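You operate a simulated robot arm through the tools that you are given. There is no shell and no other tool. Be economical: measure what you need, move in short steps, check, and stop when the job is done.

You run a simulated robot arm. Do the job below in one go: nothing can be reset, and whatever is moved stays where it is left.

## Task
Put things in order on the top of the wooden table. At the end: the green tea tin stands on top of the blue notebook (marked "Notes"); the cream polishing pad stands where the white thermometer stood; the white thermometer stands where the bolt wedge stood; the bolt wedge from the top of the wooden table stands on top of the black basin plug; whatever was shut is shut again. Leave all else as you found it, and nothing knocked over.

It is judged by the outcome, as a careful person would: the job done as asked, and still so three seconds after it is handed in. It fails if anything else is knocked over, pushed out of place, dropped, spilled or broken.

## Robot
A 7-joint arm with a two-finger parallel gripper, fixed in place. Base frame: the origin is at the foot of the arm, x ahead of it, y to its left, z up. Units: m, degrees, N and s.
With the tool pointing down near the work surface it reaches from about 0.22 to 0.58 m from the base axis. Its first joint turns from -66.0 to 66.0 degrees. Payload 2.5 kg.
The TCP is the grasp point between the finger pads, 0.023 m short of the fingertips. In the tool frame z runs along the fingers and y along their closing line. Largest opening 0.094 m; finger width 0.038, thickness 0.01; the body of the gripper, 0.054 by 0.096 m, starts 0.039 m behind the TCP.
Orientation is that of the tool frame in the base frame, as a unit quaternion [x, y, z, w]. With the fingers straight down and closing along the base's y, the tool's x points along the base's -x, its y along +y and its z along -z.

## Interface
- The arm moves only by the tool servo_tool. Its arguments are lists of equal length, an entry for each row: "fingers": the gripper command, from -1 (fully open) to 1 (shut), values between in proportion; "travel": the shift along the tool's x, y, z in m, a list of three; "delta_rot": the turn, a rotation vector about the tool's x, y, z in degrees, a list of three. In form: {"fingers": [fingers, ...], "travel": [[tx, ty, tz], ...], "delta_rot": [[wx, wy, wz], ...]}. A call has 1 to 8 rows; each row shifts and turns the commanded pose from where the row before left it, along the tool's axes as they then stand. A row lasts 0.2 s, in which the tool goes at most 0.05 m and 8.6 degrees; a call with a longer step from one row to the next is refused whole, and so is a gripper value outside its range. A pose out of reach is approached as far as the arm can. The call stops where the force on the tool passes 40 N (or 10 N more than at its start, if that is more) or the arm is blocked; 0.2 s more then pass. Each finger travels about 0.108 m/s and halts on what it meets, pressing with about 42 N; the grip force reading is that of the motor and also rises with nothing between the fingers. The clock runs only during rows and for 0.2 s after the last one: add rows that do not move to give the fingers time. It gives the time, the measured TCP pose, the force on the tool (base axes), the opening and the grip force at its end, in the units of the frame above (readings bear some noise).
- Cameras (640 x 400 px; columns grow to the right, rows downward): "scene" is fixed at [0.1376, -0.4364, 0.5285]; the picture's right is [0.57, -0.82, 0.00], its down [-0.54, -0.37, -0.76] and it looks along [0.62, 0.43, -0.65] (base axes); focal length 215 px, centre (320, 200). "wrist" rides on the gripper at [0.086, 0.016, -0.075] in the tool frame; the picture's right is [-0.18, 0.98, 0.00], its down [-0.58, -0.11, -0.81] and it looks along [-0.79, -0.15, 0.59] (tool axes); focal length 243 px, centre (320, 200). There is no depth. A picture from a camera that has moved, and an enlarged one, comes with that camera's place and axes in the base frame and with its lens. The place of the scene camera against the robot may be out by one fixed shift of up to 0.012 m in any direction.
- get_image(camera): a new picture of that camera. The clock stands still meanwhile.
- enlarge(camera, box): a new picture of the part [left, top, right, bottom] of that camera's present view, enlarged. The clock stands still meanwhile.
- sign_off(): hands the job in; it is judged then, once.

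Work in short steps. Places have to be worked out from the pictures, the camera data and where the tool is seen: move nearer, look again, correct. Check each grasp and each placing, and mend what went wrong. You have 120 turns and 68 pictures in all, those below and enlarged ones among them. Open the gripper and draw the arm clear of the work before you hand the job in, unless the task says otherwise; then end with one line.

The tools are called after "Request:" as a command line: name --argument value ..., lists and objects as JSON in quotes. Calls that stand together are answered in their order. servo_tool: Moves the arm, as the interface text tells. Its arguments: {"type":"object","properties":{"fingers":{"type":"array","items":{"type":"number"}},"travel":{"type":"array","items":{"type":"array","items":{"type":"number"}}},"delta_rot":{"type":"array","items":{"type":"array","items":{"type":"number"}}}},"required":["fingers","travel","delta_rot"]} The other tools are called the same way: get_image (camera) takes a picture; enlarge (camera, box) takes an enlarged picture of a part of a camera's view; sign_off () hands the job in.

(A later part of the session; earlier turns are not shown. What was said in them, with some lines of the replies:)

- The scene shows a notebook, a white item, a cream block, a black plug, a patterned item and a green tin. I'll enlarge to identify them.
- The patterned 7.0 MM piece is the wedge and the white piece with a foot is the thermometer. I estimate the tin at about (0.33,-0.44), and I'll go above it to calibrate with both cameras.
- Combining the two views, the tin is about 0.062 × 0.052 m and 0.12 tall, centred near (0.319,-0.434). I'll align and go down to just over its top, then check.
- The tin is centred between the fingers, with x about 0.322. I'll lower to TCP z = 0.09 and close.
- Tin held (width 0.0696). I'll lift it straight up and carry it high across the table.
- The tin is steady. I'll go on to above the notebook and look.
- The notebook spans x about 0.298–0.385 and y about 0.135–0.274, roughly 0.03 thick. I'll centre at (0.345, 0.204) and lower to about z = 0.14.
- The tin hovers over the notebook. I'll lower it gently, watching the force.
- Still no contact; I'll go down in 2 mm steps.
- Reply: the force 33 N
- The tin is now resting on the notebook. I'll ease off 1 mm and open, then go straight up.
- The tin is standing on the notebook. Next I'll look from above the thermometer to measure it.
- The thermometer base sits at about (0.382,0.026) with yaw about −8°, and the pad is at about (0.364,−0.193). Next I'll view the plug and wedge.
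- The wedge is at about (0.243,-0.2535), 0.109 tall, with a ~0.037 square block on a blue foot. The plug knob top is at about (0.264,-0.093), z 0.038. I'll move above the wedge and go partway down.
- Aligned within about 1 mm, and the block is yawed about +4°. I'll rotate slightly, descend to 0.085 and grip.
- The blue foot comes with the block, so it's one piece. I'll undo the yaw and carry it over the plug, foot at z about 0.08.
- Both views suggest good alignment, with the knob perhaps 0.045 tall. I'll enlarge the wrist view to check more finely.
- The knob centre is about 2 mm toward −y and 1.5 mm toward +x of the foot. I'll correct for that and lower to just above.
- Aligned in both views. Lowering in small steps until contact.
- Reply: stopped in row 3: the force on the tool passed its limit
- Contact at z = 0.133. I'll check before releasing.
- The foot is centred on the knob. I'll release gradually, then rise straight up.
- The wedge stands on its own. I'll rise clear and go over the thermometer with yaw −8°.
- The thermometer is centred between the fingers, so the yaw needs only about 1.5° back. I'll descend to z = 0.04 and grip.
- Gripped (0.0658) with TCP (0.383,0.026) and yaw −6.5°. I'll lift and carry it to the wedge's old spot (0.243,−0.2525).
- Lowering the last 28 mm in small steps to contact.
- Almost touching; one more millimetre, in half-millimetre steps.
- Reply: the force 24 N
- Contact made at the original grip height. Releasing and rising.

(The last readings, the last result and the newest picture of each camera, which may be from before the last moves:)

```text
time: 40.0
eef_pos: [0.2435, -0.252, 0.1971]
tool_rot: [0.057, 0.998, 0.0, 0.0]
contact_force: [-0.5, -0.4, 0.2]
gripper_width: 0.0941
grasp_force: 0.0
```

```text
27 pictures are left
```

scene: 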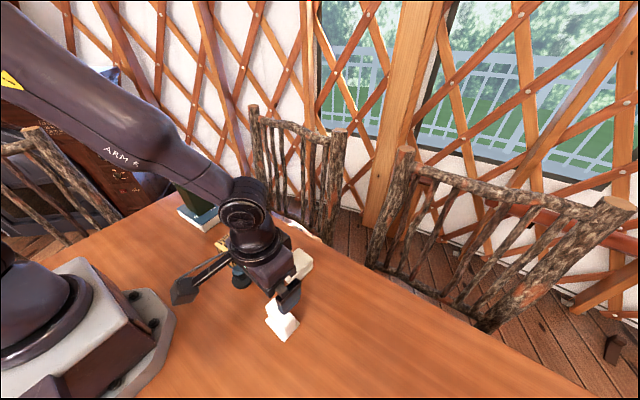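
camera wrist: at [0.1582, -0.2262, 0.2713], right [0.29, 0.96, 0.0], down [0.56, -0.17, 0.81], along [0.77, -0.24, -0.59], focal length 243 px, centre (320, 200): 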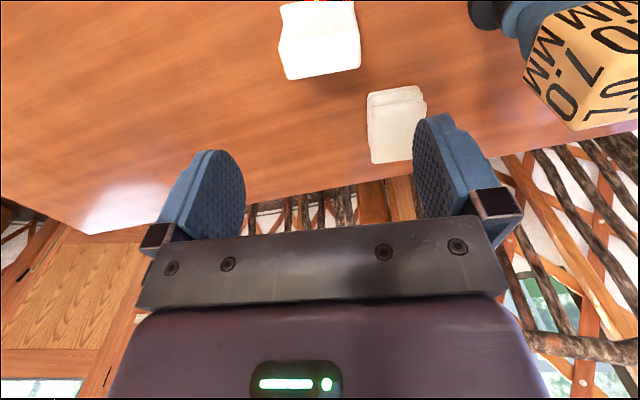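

Thermometer placed. Now I'll go to the pad at about (0.364,−0.193), keeping the yaw.

Request:
servo_tool --fingers '[-1, -1, -1, -1, -1, -1, -1]' --travel '[[-0.0377, 0.0241, 0], [-0.0377, 0.0241, 0], [-0.0377, 0.0241, 0], [0, 0, 0.04], [0, 0, 0.04], [0, 0, 0.02], [0, 0, 0]]' --delta_rot '[[0, 0, 0], [0, 0, 0], [0, 0, 0], [0, 0, 0], [0, 0, 0], [0, 0, 0], [0, 0, 0]]'

Request:
get_image --camera "wrist"

```text
time: 41.6
eef_pos: [0.3632, -0.1948, 0.0949]
tool_rot: [0.058, 0.998, 0.0, 0.001]
contact_force: [0.2, -0.5, -0.4]
gripper_width: 0.0941
grasp_force: 0.1
```

```text
26 pictures are left
camera wrist: at [0.2788, -0.1682, 0.1691], right [0.29, 0.96, 0.0], down [0.56, -0.17, 0.81], along [0.77, -0.24, -0.59], focal length 243 px, centre (320, 200)
```

wrist: 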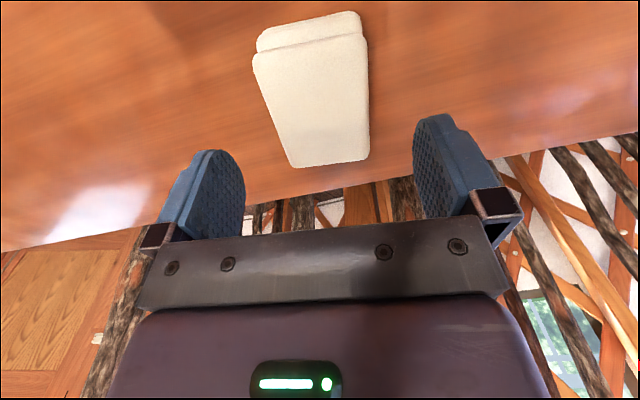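

Aligned. I'll lower to z = 0.030 and grip the pad across its ~0.058 width.

Request:
servo_tool --fingers '[-1, -1, -1, 0, 1, 1, 1]' --travel '[[-0.0018, 0.0005, 0.025], [0, 0, 0.025], [0, 0, 0.015], [0, 0, 0], [0, 0, 0], [0, 0, 0], [0, 0, 0]]' --delta_rot '[[0, 0, 0], [0, 0, 0], [0, 0, 0], [0, 0, 0], [0, 0, 0], [0, 0, 0], [0, 0, 0]]'

Request:
get_image --camera "wrist"

```text
time: 43.2
eef_pos: [0.3654, -0.1933, 0.0299]
tool_rot: [0.056, 0.998, 0.0, 0.0]
contact_force: [-0.4, -1.1, 0.2]
gripper_width: 0.0591
grasp_force: 41.6
```

```text
25 pictures are left
camera wrist: at [0.2803, -0.1672, 0.1047], right [0.29, 0.96, 0.0], down [0.56, -0.17, 0.81], along [0.77, -0.24, -0.59], focal length 243 px, centre (320, 200)
```

wrist: 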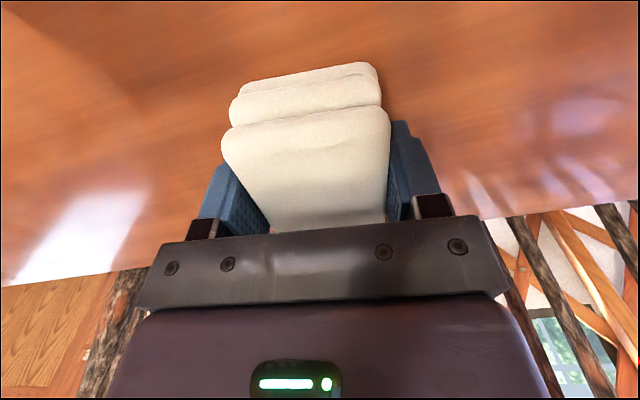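

Pad held (0.0591). I'll lift and carry it to (0.3825, 0.026).

Request:
servo_tool --fingers '[1, 1, 1, 1, 1]' --travel '[[0, 0, -0.01], [0, 0, -0.04], [0, 0, -0.045], [0, 0, -0.045], [0, 0, -0.04]]' --delta_rot '[[0, 0, 0], [0, 0, 0], [0, 0, 0], [0, 0, 0], [0, 0, 0]]'

Request:
servo_tool --fingers '[1, 1, 1, 1, 1, 1]' --travel '[[0.0016, 0.044, 0], [0.0016, 0.044, 0], [0.0016, 0.044, 0], [0.0015, 0.044, 0], [0.0015, 0.044, 0], [0, 0, 0]]' --delta_rot '[[0, 0, 0], [0, 0, 0], [0, 0, 0], [0, 0, 0], [0, 0, 0], [0, 0, 0]]'

Request:
servo_tool --fingers '[1, 1, 1, 1, 1]' --travel '[[0, 0, 0.045], [0, 0, 0.045], [0, 0, 0.045], [0, 0, 0.03], [0, 0, 0]]' --delta_rot '[[0, 0, 0], [0, 0, 0], [0, 0, 0], [0, 0, 0], [0, 0, 0]]'

Request:
get_image --camera "scene"

```text
time: 44.4
eef_pos: [0.3662, -0.1937, 0.2093]
tool_rot: [0.057, 0.998, 0.0, 0.0]
contact_force: [-0.5, -0.3, -0.3]
gripper_width: 0.0595
grasp_force: 42.4
```

```text
time: 45.8
eef_pos: [0.3824, 0.0268, 0.2114]
tool_rot: [0.058, 0.998, -0.001, 0.0]
contact_force: [0.8, -0.5, 0.3]
gripper_width: 0.0593
grasp_force: 41.7
```

```text
time: 47.0
eef_pos: [0.3834, 0.0255, 0.0464]
tool_rot: [0.057, 0.998, 0.0, 0.0]
contact_force: [0.0, 0.2, 0.6]
gripper_width: 0.0591
grasp_force: 41.6
```

```text
24 pictures are left
```

scene: 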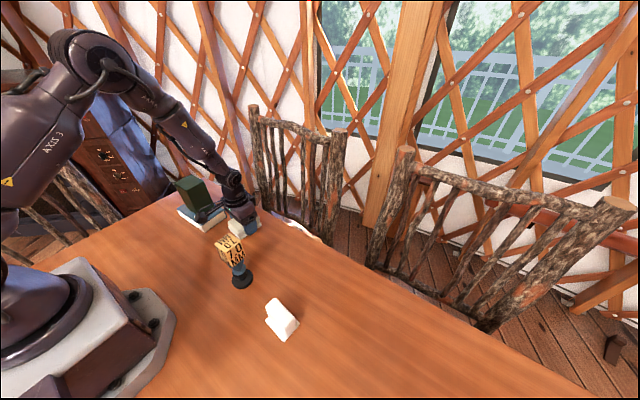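

Pad is 16 mm above the table. I'll lower it gently to contact.

Request:
servo_tool --fingers '[1, 1, 1, 1, 1, 1]' --travel '[[0, 0, 0.008], [0, 0, 0.004], [0, 0, 0.002], [0, 0, 0.001], [0, 0, 0.001], [0, 0, 0]]' --delta_rot '[[0, 0, 0], [0, 0, 0], [0, 0, 0], [0, 0, 0], [0, 0, 0], [0, 0, 0]]'

```text
time: 48.4
eef_pos: [0.3841, 0.0256, 0.0312]
tool_rot: [0.057, 0.998, 0.0, 0.001]
contact_force: [-3.7, -0.4, 8.4]
gripper_width: 0.0591
grasp_force: 42.3
```

Contact. Releasing slowly, rising, and checking.

Request:
servo_tool --fingers '[1, 0.2, -0.2, -0.6, -1, -1]' --travel '[[0, 0, 0], [0, 0, 0], [0, 0, 0], [0, 0, 0], [0, 0, 0], [0, 0, 0]]' --delta_rot '[[0, 0, 0], [0, 0, 0], [0, 0, 0], [0, 0, 0], [0, 0, 0], [0, 0, 0]]'

Request:
servo_tool --fingers '[-1, -1, -1, -1, -1, -1, -1]' --travel '[[0, 0, -0.02], [0, 0, -0.045], [0, 0, -0.045], [0, 0, -0.045], [0, 0, -0.045], [0, 0, -0.045], [0, 0, 0]]' --delta_rot '[[0, 0, 0], [0, 0, 0], [0, 0, 0], [0, 0, 0], [0, 0, 0], [0, 0, 0], [0, 0, 0]]'

Request:
get_image --camera "scene"

Request:
enlarge --camera "scene" --box '[160, 160, 340, 350]'

Request:
get_image --camera "wrist"

```text
time: 49.8
eef_pos: [0.3817, 0.0246, 0.0311]
tool_rot: [0.057, 0.998, 0.0, 0.0]
contact_force: [0.2, 0.1, -0.6]
gripper_width: 0.0942
grasp_force: 0.1
```

```text
time: 51.4
eef_pos: [0.3833, 0.0254, 0.2761]
tool_rot: [0.057, 0.998, 0.0, 0.0]
contact_force: [0.0, 0.0, 0.2]
gripper_width: 0.0941
grasp_force: 0.0
```

```text
23 pictures are left
```

scene: 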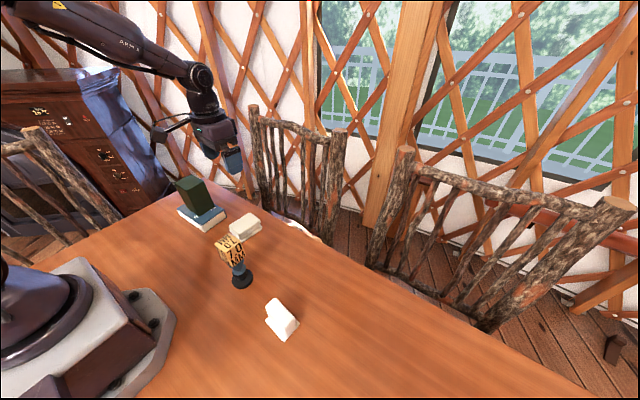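

```text
2.11 times, centred on (250, 255) of scene
camera zoom: at [0.1376, -0.4364, 0.5285], right [0.57, -0.82, 0.0], down [-0.54, -0.37, -0.76], along [0.62, 0.43, -0.65], focal length 453 px, centre (467, 84)
```

zoom: 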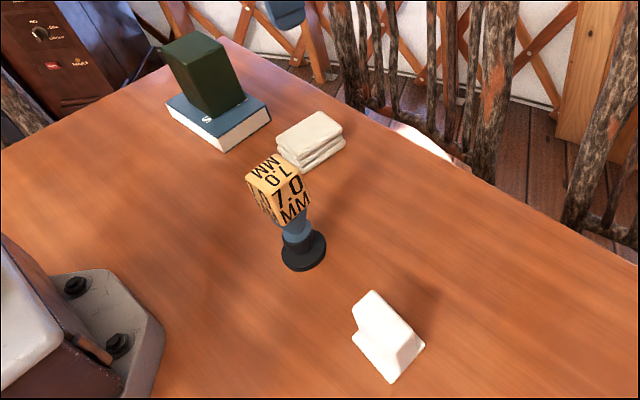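

```text
21 pictures are left
camera wrist: at [0.2983, 0.0521, 0.3492], right [0.29, 0.96, 0.0], down [0.57, -0.17, 0.81], along [0.77, -0.24, -0.59], focal length 243 px, centre (320, 200)
```

wrist: 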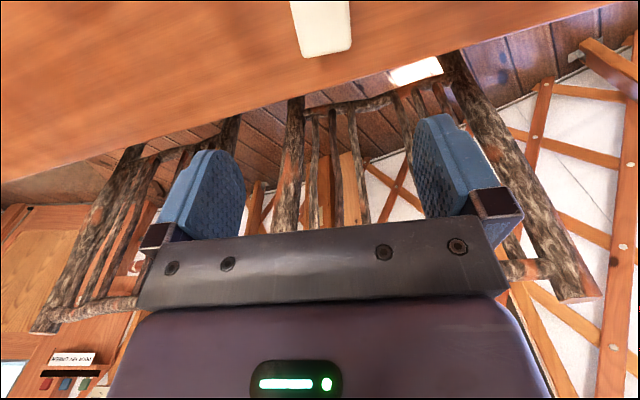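

Everything seems in place. I'll check the thermometer and wedge closely.

Request:
enlarge --camera "scene" --box '[250, 285, 320, 350]'

Request:
enlarge --camera "scene" --box '[165, 165, 275, 300]'

```text
6.15 times, centred on (285, 318) of scene
camera zoom: at [0.1376, -0.4364, 0.5285], right [0.57, -0.82, 0.0], down [-0.54, -0.37, -0.76], along [0.62, 0.43, -0.65], focal length 1325 px, centre (535, -523)
```

zoom: 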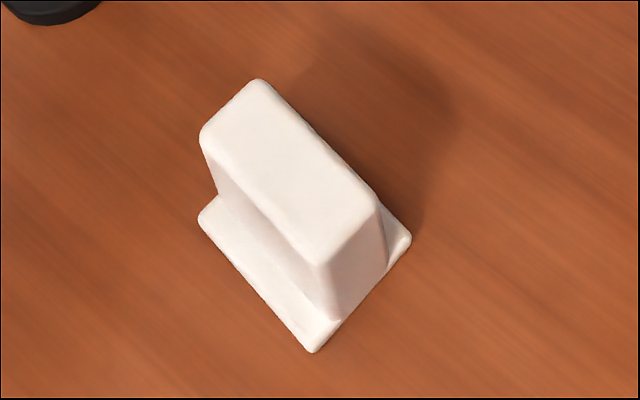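

```text
2.96 times, centred on (220, 232) of scene
camera zoom: at [0.1376, -0.4364, 0.5285], right [0.57, -0.82, 0.0], down [-0.54, -0.37, -0.76], along [0.62, 0.43, -0.65], focal length 638 px, centre (616, 104)
```

zoom: 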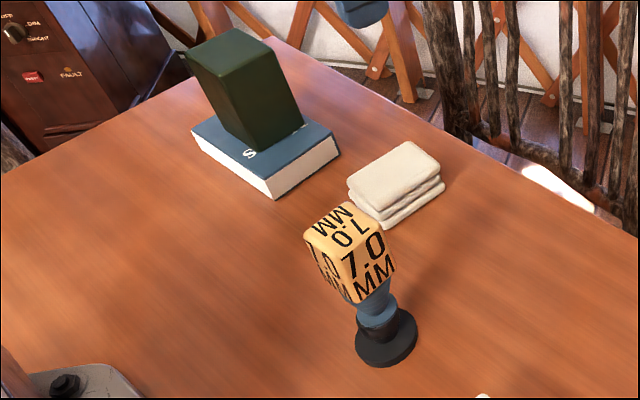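

Everything is standing where asked, the gripper is open and the arm is raised clear, so I'm handing in.

Request:
sign_off

```text
The job is handed in.
```

The tea tin is on the notebook, the polishing pad is where the thermometer was, the thermometer is where the bolt wedge was, and the bolt wedge is on the basin plug; nothing had to be opened, and the last pictures show nothing knocked over.
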